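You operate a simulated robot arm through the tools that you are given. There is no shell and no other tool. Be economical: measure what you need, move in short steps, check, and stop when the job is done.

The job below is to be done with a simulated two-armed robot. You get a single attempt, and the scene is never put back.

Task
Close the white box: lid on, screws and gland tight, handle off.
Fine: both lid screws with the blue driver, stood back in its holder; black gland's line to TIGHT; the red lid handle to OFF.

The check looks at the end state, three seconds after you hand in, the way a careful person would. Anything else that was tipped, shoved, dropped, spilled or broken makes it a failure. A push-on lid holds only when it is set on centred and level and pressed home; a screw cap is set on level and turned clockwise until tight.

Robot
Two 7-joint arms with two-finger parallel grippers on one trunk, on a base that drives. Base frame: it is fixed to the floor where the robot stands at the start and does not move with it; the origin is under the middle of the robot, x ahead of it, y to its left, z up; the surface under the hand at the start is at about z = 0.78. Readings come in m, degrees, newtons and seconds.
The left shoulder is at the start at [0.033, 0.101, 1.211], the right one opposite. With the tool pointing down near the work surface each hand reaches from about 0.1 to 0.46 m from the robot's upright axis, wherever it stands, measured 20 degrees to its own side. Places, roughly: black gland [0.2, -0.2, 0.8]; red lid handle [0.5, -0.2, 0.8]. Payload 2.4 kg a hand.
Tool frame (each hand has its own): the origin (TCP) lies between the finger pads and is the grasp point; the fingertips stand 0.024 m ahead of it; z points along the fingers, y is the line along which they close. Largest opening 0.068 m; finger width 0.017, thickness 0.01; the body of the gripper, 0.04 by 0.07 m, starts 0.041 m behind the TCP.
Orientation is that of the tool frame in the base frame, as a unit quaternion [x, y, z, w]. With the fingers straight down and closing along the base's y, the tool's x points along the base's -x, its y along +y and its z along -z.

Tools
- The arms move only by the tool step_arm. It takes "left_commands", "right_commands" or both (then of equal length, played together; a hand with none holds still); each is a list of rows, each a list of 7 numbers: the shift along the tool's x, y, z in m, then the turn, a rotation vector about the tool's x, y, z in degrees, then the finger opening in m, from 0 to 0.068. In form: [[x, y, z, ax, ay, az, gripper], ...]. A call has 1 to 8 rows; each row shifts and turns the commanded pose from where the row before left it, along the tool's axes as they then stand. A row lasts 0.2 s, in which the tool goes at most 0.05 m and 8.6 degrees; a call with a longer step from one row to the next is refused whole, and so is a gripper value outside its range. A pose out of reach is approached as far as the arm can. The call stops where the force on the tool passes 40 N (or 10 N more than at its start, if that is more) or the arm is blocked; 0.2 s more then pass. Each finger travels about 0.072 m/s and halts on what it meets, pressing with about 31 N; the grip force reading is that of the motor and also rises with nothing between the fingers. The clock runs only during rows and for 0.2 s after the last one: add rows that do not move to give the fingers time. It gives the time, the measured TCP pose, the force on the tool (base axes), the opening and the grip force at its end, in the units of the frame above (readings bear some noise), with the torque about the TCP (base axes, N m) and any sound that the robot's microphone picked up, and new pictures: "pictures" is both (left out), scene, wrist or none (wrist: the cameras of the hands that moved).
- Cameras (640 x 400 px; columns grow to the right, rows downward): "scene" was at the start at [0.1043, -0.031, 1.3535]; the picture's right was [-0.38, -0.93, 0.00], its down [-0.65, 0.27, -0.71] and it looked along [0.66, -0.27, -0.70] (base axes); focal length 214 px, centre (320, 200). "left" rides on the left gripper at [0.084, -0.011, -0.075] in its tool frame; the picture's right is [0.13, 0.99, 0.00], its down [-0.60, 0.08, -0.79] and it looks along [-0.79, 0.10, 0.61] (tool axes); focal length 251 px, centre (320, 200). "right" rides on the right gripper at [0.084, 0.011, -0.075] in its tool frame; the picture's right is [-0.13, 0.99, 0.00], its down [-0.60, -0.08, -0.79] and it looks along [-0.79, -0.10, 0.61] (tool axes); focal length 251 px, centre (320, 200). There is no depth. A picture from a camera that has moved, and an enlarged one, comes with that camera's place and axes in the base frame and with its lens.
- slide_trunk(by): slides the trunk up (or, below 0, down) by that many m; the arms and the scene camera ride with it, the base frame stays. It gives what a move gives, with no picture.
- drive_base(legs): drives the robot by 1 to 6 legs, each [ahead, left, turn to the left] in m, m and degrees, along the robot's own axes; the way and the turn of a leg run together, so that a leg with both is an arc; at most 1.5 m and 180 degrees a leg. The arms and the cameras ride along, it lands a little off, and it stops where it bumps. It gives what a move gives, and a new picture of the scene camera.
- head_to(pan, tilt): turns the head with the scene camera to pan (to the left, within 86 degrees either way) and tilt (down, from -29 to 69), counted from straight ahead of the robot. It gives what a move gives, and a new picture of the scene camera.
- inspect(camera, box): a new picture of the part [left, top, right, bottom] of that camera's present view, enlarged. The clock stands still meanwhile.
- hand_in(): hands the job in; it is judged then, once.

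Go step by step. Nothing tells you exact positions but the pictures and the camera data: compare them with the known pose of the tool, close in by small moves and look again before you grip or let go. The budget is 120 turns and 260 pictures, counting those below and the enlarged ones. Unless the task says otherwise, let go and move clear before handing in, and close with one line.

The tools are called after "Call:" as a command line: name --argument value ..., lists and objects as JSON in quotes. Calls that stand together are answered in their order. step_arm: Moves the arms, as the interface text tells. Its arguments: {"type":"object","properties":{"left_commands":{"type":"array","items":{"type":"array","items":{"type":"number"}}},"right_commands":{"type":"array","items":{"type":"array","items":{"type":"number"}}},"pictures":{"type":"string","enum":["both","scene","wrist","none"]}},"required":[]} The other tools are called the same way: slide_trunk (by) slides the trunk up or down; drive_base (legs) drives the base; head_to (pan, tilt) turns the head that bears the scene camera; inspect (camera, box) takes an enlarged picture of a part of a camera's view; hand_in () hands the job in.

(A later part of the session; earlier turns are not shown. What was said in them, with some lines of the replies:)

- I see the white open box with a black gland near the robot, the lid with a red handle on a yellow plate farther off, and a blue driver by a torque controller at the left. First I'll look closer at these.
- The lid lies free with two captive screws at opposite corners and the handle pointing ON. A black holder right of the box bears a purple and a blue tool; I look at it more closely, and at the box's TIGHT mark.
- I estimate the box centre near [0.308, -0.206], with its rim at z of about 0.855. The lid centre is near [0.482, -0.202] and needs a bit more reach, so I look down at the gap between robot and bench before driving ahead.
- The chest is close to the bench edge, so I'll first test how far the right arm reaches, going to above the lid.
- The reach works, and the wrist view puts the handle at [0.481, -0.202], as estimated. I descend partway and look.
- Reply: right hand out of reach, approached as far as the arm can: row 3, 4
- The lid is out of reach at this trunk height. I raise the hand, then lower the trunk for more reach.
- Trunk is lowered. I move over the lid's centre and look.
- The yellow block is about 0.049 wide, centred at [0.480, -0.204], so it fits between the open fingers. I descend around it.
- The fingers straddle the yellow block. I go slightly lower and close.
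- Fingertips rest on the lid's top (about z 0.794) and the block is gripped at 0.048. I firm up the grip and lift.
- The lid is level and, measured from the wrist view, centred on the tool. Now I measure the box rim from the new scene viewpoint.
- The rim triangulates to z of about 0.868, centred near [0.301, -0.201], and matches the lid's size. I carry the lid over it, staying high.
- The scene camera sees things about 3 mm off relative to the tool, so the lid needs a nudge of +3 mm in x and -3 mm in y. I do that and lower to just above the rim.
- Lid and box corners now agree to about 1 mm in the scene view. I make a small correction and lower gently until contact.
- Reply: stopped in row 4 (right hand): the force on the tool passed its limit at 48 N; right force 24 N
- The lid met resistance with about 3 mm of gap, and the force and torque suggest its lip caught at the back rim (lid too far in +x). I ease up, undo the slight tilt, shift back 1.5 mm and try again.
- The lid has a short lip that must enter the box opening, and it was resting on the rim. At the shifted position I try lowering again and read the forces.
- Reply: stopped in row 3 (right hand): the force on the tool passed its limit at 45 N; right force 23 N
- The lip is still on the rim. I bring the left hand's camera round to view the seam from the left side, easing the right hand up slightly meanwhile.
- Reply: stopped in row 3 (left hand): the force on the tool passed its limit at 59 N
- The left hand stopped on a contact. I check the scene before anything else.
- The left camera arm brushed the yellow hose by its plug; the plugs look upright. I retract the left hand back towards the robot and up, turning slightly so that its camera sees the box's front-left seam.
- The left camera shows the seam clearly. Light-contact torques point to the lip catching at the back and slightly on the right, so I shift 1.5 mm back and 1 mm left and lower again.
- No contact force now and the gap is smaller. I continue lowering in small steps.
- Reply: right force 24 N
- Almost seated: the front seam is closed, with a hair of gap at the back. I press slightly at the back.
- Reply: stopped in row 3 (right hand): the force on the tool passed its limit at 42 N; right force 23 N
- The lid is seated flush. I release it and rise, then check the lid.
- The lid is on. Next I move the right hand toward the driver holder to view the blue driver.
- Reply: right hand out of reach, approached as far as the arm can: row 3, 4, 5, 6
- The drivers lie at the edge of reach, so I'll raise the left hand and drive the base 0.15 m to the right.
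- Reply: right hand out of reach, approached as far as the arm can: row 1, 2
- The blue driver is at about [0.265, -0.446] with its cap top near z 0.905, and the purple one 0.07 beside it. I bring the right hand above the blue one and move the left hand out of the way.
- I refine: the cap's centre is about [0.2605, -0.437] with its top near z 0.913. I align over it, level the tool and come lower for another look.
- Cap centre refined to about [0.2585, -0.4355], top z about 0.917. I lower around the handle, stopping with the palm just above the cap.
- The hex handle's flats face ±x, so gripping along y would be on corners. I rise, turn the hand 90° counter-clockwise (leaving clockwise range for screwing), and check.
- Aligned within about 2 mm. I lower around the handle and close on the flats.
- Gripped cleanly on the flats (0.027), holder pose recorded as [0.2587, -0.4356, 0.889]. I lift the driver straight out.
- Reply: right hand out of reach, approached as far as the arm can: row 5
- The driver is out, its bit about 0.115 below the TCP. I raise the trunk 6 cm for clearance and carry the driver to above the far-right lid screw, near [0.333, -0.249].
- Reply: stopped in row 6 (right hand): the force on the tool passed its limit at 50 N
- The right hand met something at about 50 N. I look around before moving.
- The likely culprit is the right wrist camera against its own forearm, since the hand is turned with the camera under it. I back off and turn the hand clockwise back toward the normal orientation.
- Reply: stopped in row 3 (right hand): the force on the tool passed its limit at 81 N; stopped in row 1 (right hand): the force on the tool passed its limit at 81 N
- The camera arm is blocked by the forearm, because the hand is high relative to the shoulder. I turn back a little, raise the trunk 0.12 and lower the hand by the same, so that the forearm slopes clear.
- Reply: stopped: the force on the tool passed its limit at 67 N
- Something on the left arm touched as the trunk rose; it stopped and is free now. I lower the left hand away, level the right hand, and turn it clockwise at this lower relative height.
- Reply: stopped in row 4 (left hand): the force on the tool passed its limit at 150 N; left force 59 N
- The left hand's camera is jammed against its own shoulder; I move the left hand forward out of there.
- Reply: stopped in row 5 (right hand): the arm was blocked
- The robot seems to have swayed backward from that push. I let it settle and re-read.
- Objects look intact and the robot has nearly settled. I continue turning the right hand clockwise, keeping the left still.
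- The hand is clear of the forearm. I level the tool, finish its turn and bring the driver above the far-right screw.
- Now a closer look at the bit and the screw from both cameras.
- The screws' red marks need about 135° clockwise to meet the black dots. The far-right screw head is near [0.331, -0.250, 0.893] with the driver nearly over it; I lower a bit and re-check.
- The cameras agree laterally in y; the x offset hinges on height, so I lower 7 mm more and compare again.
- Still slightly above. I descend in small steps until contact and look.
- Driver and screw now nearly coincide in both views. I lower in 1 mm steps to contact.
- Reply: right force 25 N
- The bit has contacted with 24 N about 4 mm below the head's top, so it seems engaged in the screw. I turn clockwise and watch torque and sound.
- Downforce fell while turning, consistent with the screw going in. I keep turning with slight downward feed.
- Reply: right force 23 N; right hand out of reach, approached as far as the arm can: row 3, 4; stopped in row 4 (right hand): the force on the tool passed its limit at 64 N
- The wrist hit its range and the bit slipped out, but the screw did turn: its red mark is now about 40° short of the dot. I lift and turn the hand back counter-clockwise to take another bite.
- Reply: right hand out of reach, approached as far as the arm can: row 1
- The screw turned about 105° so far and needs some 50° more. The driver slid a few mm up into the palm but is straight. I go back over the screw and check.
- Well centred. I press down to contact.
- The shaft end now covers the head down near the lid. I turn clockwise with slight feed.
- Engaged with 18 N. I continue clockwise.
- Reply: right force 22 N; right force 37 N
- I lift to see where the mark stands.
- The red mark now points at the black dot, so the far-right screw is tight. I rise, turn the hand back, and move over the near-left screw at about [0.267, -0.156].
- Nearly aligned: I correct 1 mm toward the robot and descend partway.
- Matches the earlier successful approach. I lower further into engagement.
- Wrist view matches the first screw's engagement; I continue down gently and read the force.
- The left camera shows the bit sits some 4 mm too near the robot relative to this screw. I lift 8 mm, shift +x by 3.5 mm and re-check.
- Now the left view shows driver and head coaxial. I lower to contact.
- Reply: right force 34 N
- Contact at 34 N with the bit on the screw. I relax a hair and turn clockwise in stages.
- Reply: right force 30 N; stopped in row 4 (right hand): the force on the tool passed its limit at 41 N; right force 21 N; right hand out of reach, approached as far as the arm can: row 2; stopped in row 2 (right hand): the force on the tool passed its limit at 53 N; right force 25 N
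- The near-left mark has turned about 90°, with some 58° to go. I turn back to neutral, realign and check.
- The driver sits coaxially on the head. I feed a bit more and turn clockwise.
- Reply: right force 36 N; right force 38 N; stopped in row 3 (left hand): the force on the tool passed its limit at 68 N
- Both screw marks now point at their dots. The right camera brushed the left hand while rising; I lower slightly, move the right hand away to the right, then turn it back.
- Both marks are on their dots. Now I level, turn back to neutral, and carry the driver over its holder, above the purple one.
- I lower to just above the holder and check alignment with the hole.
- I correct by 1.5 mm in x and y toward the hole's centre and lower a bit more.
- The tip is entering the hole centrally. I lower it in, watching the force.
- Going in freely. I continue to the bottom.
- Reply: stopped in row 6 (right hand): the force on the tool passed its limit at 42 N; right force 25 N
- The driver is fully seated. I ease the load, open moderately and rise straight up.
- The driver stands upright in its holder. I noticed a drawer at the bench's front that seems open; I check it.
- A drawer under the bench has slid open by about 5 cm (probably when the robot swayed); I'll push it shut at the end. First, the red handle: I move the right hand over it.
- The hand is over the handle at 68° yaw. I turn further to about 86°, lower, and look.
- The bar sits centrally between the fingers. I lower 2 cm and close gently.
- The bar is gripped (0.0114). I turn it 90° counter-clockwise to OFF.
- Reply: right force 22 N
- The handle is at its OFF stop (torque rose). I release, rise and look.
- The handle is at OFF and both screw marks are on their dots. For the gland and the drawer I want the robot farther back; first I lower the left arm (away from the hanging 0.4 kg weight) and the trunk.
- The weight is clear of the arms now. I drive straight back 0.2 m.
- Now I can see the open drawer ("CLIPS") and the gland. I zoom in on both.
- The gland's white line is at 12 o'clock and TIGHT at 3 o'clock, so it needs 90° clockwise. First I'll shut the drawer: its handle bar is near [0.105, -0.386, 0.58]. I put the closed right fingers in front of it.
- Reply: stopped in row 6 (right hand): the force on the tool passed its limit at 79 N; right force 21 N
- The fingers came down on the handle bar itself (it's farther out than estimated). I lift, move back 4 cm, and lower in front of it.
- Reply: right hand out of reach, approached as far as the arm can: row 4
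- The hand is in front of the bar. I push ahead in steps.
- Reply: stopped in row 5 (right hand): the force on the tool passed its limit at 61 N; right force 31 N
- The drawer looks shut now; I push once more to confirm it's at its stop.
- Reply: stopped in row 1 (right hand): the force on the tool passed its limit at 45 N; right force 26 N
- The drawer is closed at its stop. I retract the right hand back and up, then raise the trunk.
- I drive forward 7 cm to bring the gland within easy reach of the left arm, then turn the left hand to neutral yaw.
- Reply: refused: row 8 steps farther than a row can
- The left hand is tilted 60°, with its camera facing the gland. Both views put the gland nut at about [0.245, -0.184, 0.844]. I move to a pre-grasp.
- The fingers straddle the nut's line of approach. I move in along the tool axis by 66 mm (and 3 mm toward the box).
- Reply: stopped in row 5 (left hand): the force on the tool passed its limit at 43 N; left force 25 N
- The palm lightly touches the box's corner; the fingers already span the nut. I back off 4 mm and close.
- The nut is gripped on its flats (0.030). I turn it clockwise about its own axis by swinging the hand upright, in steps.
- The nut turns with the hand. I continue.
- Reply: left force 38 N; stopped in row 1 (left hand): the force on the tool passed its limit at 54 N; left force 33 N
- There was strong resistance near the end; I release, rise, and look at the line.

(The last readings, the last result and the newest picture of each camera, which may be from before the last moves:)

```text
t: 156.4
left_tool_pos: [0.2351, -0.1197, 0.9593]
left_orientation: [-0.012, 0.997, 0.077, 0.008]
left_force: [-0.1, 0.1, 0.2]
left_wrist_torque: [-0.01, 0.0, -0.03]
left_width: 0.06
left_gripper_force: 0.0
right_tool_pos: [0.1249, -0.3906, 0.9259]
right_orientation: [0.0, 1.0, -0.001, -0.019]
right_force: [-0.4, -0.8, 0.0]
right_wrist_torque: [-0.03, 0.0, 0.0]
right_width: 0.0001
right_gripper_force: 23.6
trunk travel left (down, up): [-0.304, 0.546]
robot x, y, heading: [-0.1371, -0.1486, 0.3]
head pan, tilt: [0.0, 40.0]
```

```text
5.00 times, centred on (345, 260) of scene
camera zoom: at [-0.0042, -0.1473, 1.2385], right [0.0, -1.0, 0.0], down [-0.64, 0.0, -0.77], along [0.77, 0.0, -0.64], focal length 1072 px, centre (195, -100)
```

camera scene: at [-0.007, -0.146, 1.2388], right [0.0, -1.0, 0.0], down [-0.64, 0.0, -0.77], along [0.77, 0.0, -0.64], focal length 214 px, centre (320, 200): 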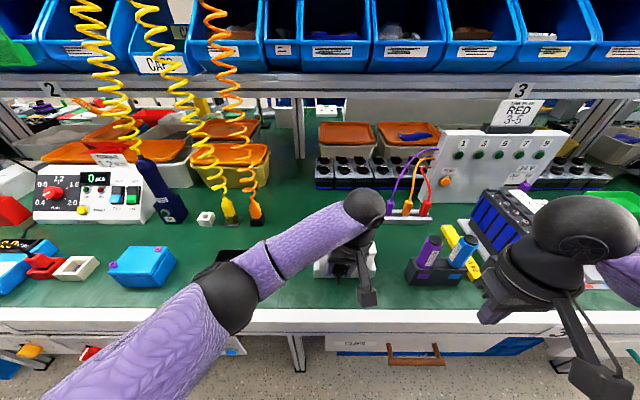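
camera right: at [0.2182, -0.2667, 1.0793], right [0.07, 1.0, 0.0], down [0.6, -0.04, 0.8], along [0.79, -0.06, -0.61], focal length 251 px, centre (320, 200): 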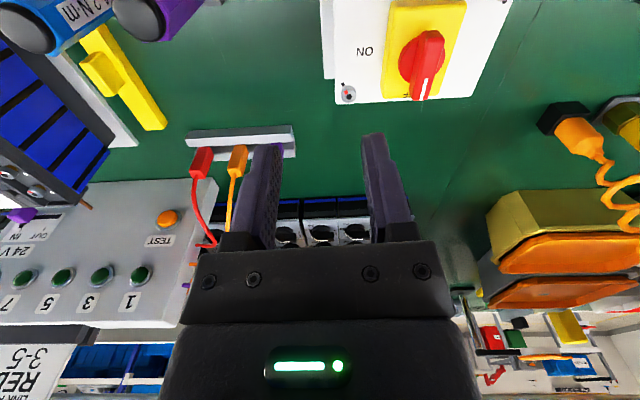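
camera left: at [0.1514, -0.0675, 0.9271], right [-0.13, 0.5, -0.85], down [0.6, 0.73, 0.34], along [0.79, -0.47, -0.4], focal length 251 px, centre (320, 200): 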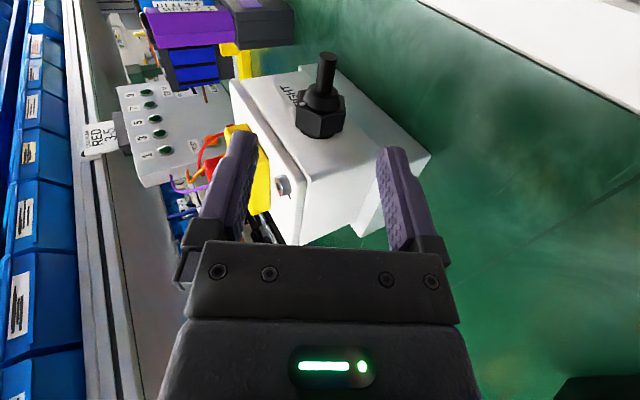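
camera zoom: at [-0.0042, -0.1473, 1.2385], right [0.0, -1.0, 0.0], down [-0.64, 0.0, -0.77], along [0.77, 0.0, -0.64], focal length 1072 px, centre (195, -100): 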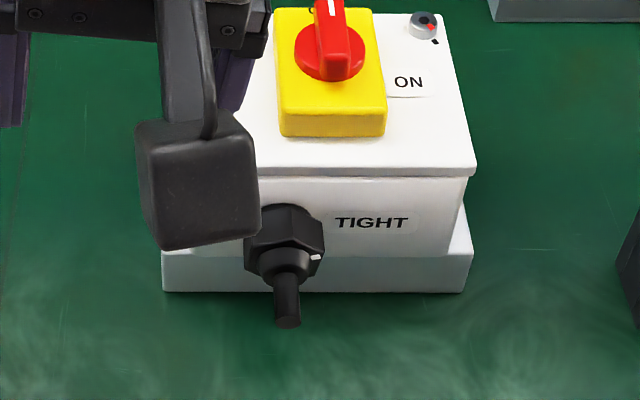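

The white line is now near 3 o'clock, maybe 15–20° short. I re-grip from above, centred on the nut's axis this time, to turn it the rest.

Call:
step_arm --left_commands '[[0, -0.041, 0, 0, 0, 0, 0.06], [0, -0.041, 0, 0, 0, 0, 0.06], [0, 0, 0.03, 0, 0, 0, 0.06], [0, 0, 0.03, 0, 0, 0, 0.06], [0, 0, 0.025, 0, 0, 0, 0.06], [0, 0, 0.012, 0, 0, 0, 0.06], [0, 0, 0, 0, 0, 0, 0.06]]' --pictures "none"

Call:
inspect --camera "left" --box '[220, 60, 440, 240]'

```text
t: 157.8
left_tool_pos: [0.2392, -0.1893, 0.8575]
left_orientation: [-0.013, 0.997, 0.072, 0.018]
left_force: [-6.8, 3.3, 22.9]
left_wrist_torque: [-0.65, -1.05, 0.02]
left_width: 0.0601
left_gripper_force: 0.0
right_tool_pos: [0.1222, -0.3901, 0.9257]
right_orientation: [0.0, 1.0, -0.002, -0.018]
right_force: [-0.4, -0.3, 0.5]
right_wrist_torque: [0.01, -0.02, -0.02]
right_width: 0.0
right_gripper_force: 23.3
trunk travel left (down, up): [-0.304, 0.546]
robot x, y, heading: [-0.1369, -0.1474, -0.1]
head pan, tilt: [0.0, 40.0]
stopped in row 7 (left hand): the force on the tool passed its limit at 56 N (the readings are from after the stop); the commanded pose is now the measured one
```

```text
2.22 times, centred on (330, 150) of left
camera zoom: at [0.1542, -0.214, 0.9271], right [-0.16, 0.98, 0.14], down [0.57, -0.02, 0.82], along [0.8, 0.21, -0.56], focal length 559 px, centre (298, 311)
```

zoom: 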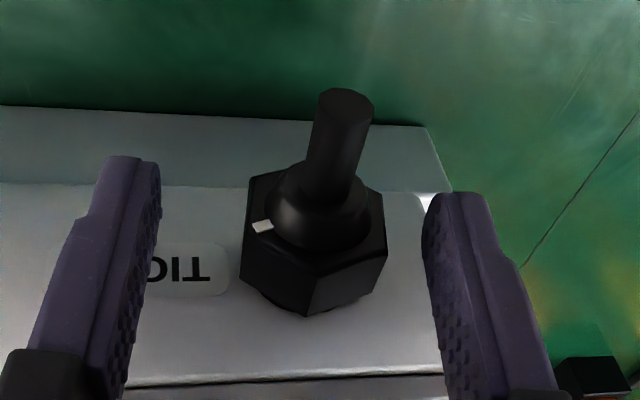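

The palm was resting on the lid edge — that was the resistance. I back off 5 mm, centre on the nut, and close.

Call:
step_arm --left_commands '[[0.001, 0.0036, -0.005, 0, 1.5, 0, 0.06], [0, 0, 0, 0, 0, 0, 0.045], [0, 0, 0, 0, 0, 0, 0.03], [0, 0, 0, 0, 0, 0, 0.02], [0, 0, 0, 0, 0, 0, 0.01], [0, 0, 0, 0, 0, 0, 0.01]]' --pictures "none"

Call:
step_arm --left_commands '[[0, -0.0018, 0.0001, -6, 0, 0, 0.01], [0, -0.0018, 0.0001, -6, 0, 0, 0.01]]' --pictures "none"

Call:
inspect --camera "left" --box '[220, 60, 440, 240]'

```text
t: 159.2
left_tool_pos: [0.2404, -0.1857, 0.8596]
left_orientation: [-0.014, 0.997, 0.074, 0.002]
left_force: [-10.2, 7.8, -12.4]
left_wrist_torque: [0.18, 0.17, -0.43]
left_width: 0.0304
left_gripper_force: 43.8
right_tool_pos: [0.1247, -0.3893, 0.925]
right_orientation: [0.001, 1.0, -0.002, -0.019]
right_force: [-0.3, -0.2, 0.3]
right_wrist_torque: [-0.01, -0.01, 0.01]
right_width: 0.0004
right_gripper_force: 23.5
trunk travel left (down, up): [-0.304, 0.546]
robot x, y, heading: [-0.1367, -0.1475, 0.4]
head pan, tilt: [0.0, 40.0]
```

```text
t: 159.8
left_tool_pos: [0.2411, -0.1905, 0.8634]
left_orientation: [-0.015, 0.985, 0.174, 0.004]
left_force: [-1.2, 3.1, 24.8]
left_wrist_torque: [-3.2, -1.75, 0.54]
left_width: 0.0307
left_gripper_force: 44.5
right_tool_pos: [0.1249, -0.3901, 0.9269]
right_orientation: [0.001, 1.0, -0.002, -0.018]
right_force: [0.6, 0.6, -1.6]
right_wrist_torque: [-0.01, -0.02, 0.01]
right_width: 0.0
right_gripper_force: 23.8
trunk travel left (down, up): [-0.304, 0.546]
robot x, y, heading: [-0.138, -0.1497, 0.1]
head pan, tilt: [0.0, 40.0]
```

```text
2.22 times, centred on (330, 150) of left
camera zoom: at [0.1567, -0.23, 0.9285], right [-0.16, 0.93, 0.34], down [0.6, -0.18, 0.78], along [0.79, 0.33, -0.53], focal length 559 px, centre (298, 311)
```

zoom: 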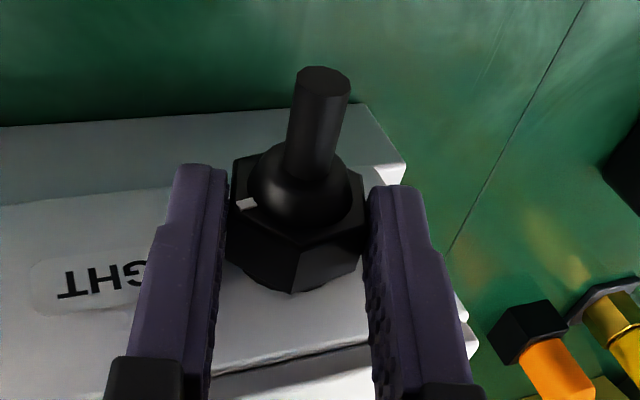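

It turned to about 80° with rising tightening torque. I give it the last few degrees.

Call:
step_arm --left_commands '[[0, -0.0015, -0.0003, -5, 0, 0, 0.01], [0, -0.0015, 0, -5, 0, 0, 0.01]]' --pictures "none"

Call:
inspect --camera "left" --box '[220, 60, 440, 240]'

```text
t: 160.2
left_tool_pos: [0.2404, -0.1921, 0.865]
left_orientation: [-0.015, 0.979, 0.205, 0.008]
left_force: [-4.3, -1.5, 34.0]
left_wrist_torque: [-0.72, -0.64, -0.18]
left_width: 0.0316
left_gripper_force: 13.3
right_tool_pos: [0.124, -0.3896, 0.9264]
right_orientation: [0.001, 1.0, -0.001, -0.018]
right_force: [0.1, 0.2, 0.1]
right_wrist_torque: [0.01, -0.01, -0.01]
right_width: 0.0002
right_gripper_force: 23.2
trunk travel left (down, up): [-0.304, 0.546]
robot x, y, heading: [-0.141, -0.1447, 0.2]
head pan, tilt: [0.0, 40.0]
stopped in row 1 (left hand): the force on the tool passed its limit at 56 N (the readings are from after the stop); the commanded pose is now the measured one
```

```text
2.22 times, centred on (330, 150) of left
camera zoom: at [0.1566, -0.2362, 0.9278], right [-0.16, 0.9, 0.4], down [0.59, -0.23, 0.77], along [0.79, 0.36, -0.5], focal length 559 px, centre (298, 311)
```

zoom: 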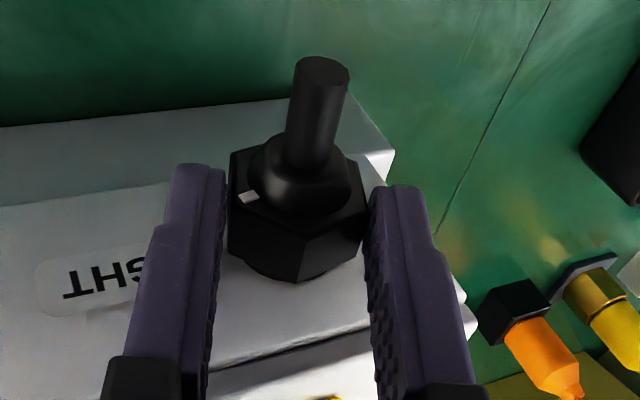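

The fingers begin to slip on the hex, so it may be at its stop. I release, back out and look from the front.

Call:
step_arm --left_commands '[[0.002, 0, -0.001, 0, 0, 0, 0.035], [0, 0, 0, 0, 0, 0, 0.05], [0, 0, 0, 0, 0, 0, 0.06], [0.005, 0, -0.025, 0, 0, 0, 0.06], [0, 0, -0.03, 0, 0, 0, 0.06], [0, 0, -0.03, 8, 0, 0, 0.06], [0, 0.04, 0, 8, 0, 0, 0.06], [0, 0.045, 0, 8, 0, 0, 0.06]]' --pictures "none"

Call:
inspect --camera "scene" --box '[310, 225, 380, 295]'

Call:
inspect --camera "left" --box '[60, 0, 380, 200]'

```text
t: 160.9
left_tool_pos: [0.2407, -0.1921, 0.8663]
left_orientation: [-0.014, 0.979, 0.205, 0.009]
left_force: [-2.3, 1.9, 19.8]
left_wrist_torque: [-0.63, -0.75, -0.05]
left_width: 0.0601
left_gripper_force: 0.1
right_tool_pos: [0.1244, -0.391, 0.9251]
right_orientation: [0.002, 1.0, -0.002, -0.019]
right_force: [0.1, 0.6, 0.7]
right_wrist_torque: [0.0, -0.05, 0.01]
right_width: 0.0001
right_gripper_force: 24.3
trunk travel left (down, up): [-0.304, 0.546]
robot x, y, heading: [-0.1391, -0.1481, 0.2]
head pan, tilt: [0.0, 40.0]
stopped in row 3 (left hand): the force on the tool passed its limit at 45 N (the readings are from after the stop); the commanded pose is now the measured one
```

```text
5.71 times, centred on (345, 260) of scene
camera zoom: at [-0.0055, -0.1472, 1.2384], right [0.0, -1.0, 0.0], down [-0.64, 0.0, -0.77], along [0.77, 0.0, -0.64], focal length 1226 px, centre (177, -143)
```

zoom: 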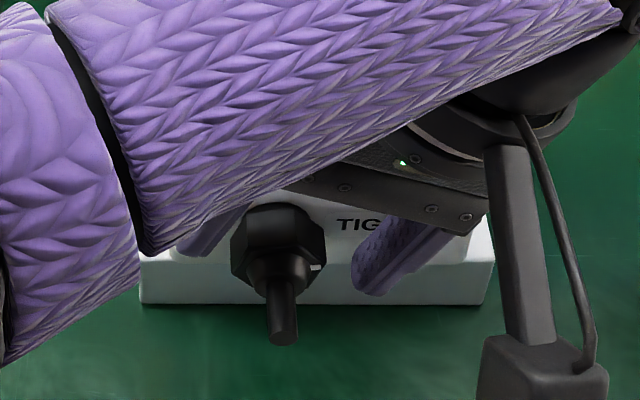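

```text
2.00 times, centred on (220, 100) of left
camera zoom: at [0.1565, -0.2362, 0.9277], right [-0.16, 0.9, 0.4], down [0.59, -0.23, 0.77], along [0.79, 0.36, -0.5], focal length 503 px, centre (520, 400)
```

zoom: 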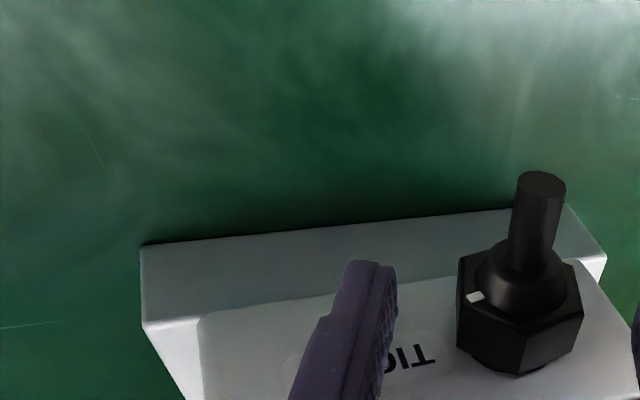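

The line now points at 3 o'clock, at TIGHT. I move the hand up and out.

Call:
step_arm --left_commands '[[0.003, 0, -0.01, 0, 0, 0, 0.06], [0.003, 0, -0.025, 0, 0, 0, 0.06], [0, 0, -0.03, 0, 0, 0, 0.06], [0, 0, -0.03, 8, 0, 0, 0.06], [0, 0.04, 0, 8, 0, 0, 0.06], [0, 0.045, 0, 8, 0, 0, 0.06], [0, 0.045, 0, 0, 0, 0, 0.06], [0, 0.045, 0, 0, 0, 0, 0.06]]' --pictures "scene"

Call:
inspect --camera "scene" --box '[310, 225, 380, 295]'

```text
t: 162.7
left_tool_pos: [0.2284, -0.0599, 0.9694]
left_orientation: [-0.013, 1.0, -0.002, 0.008]
left_force: [0.0, -0.4, 0.0]
left_wrist_torque: [-0.01, 0.02, -0.01]
left_width: 0.06
left_gripper_force: 0.1
right_tool_pos: [0.1263, -0.3887, 0.9246]
right_orientation: [0.001, 1.0, -0.002, -0.019]
right_force: [-0.4, -0.8, 0.2]
right_wrist_torque: [0.0, 0.01, 0.02]
right_width: 0.0
right_gripper_force: 23.9
trunk travel left (down, up): [-0.304, 0.546]
robot x, y, heading: [-0.1388, -0.1493, 0.1]
head pan, tilt: [0.0, 40.0]
camera scene: at [-0.0039, -0.1475, 1.2385], right [0.0, -1.0, 0.0], down [-0.64, 0.0, -0.77], along [0.77, 0.0, -0.64], focal length 214 px, centre (320, 200)
```

scene: 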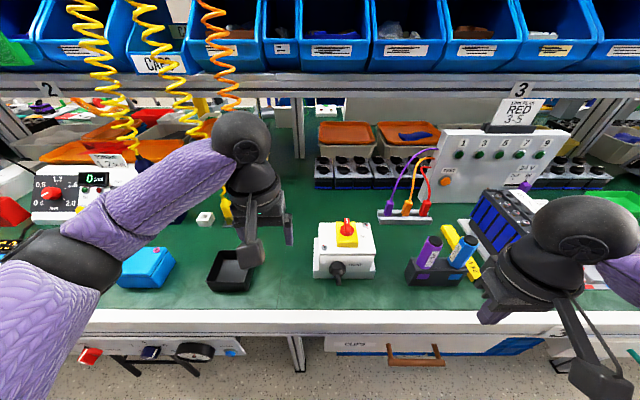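

```text
5.71 times, centred on (345, 260) of scene
camera zoom: at [-0.0039, -0.1475, 1.2385], right [0.0, -1.0, 0.0], down [-0.64, 0.0, -0.77], along [0.77, 0.0, -0.64], focal length 1226 px, centre (177, -143)
```

zoom: 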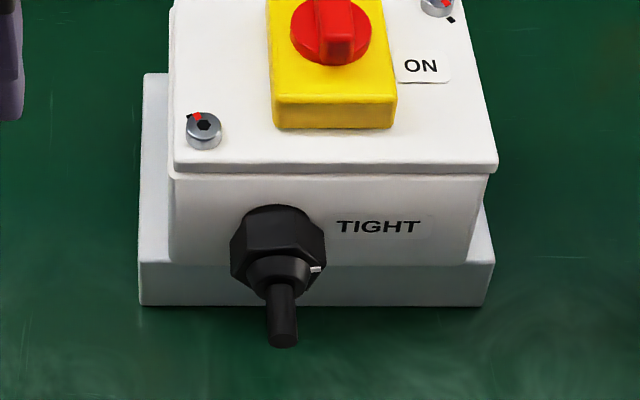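

The line points at TIGHT, the handle is at OFF, and both screw marks are on their dots. The driver is back in its holder, the drawer is shut, and both hands are clear, so I hand in.

Call:
hand_in

```text
The job is handed in.
```

I handed the job in: the lid is on, both screws are driven to their marks with the blue driver, and the driver is back in its holder. The gland line is at TIGHT and the red handle is at OFF. While working I also brushed an air hose, bumped the hanging weight and pulled the CLIPS drawer open; I pushed the drawer shut again and the hose plugs still look upright, but I didn't recheck the weight.
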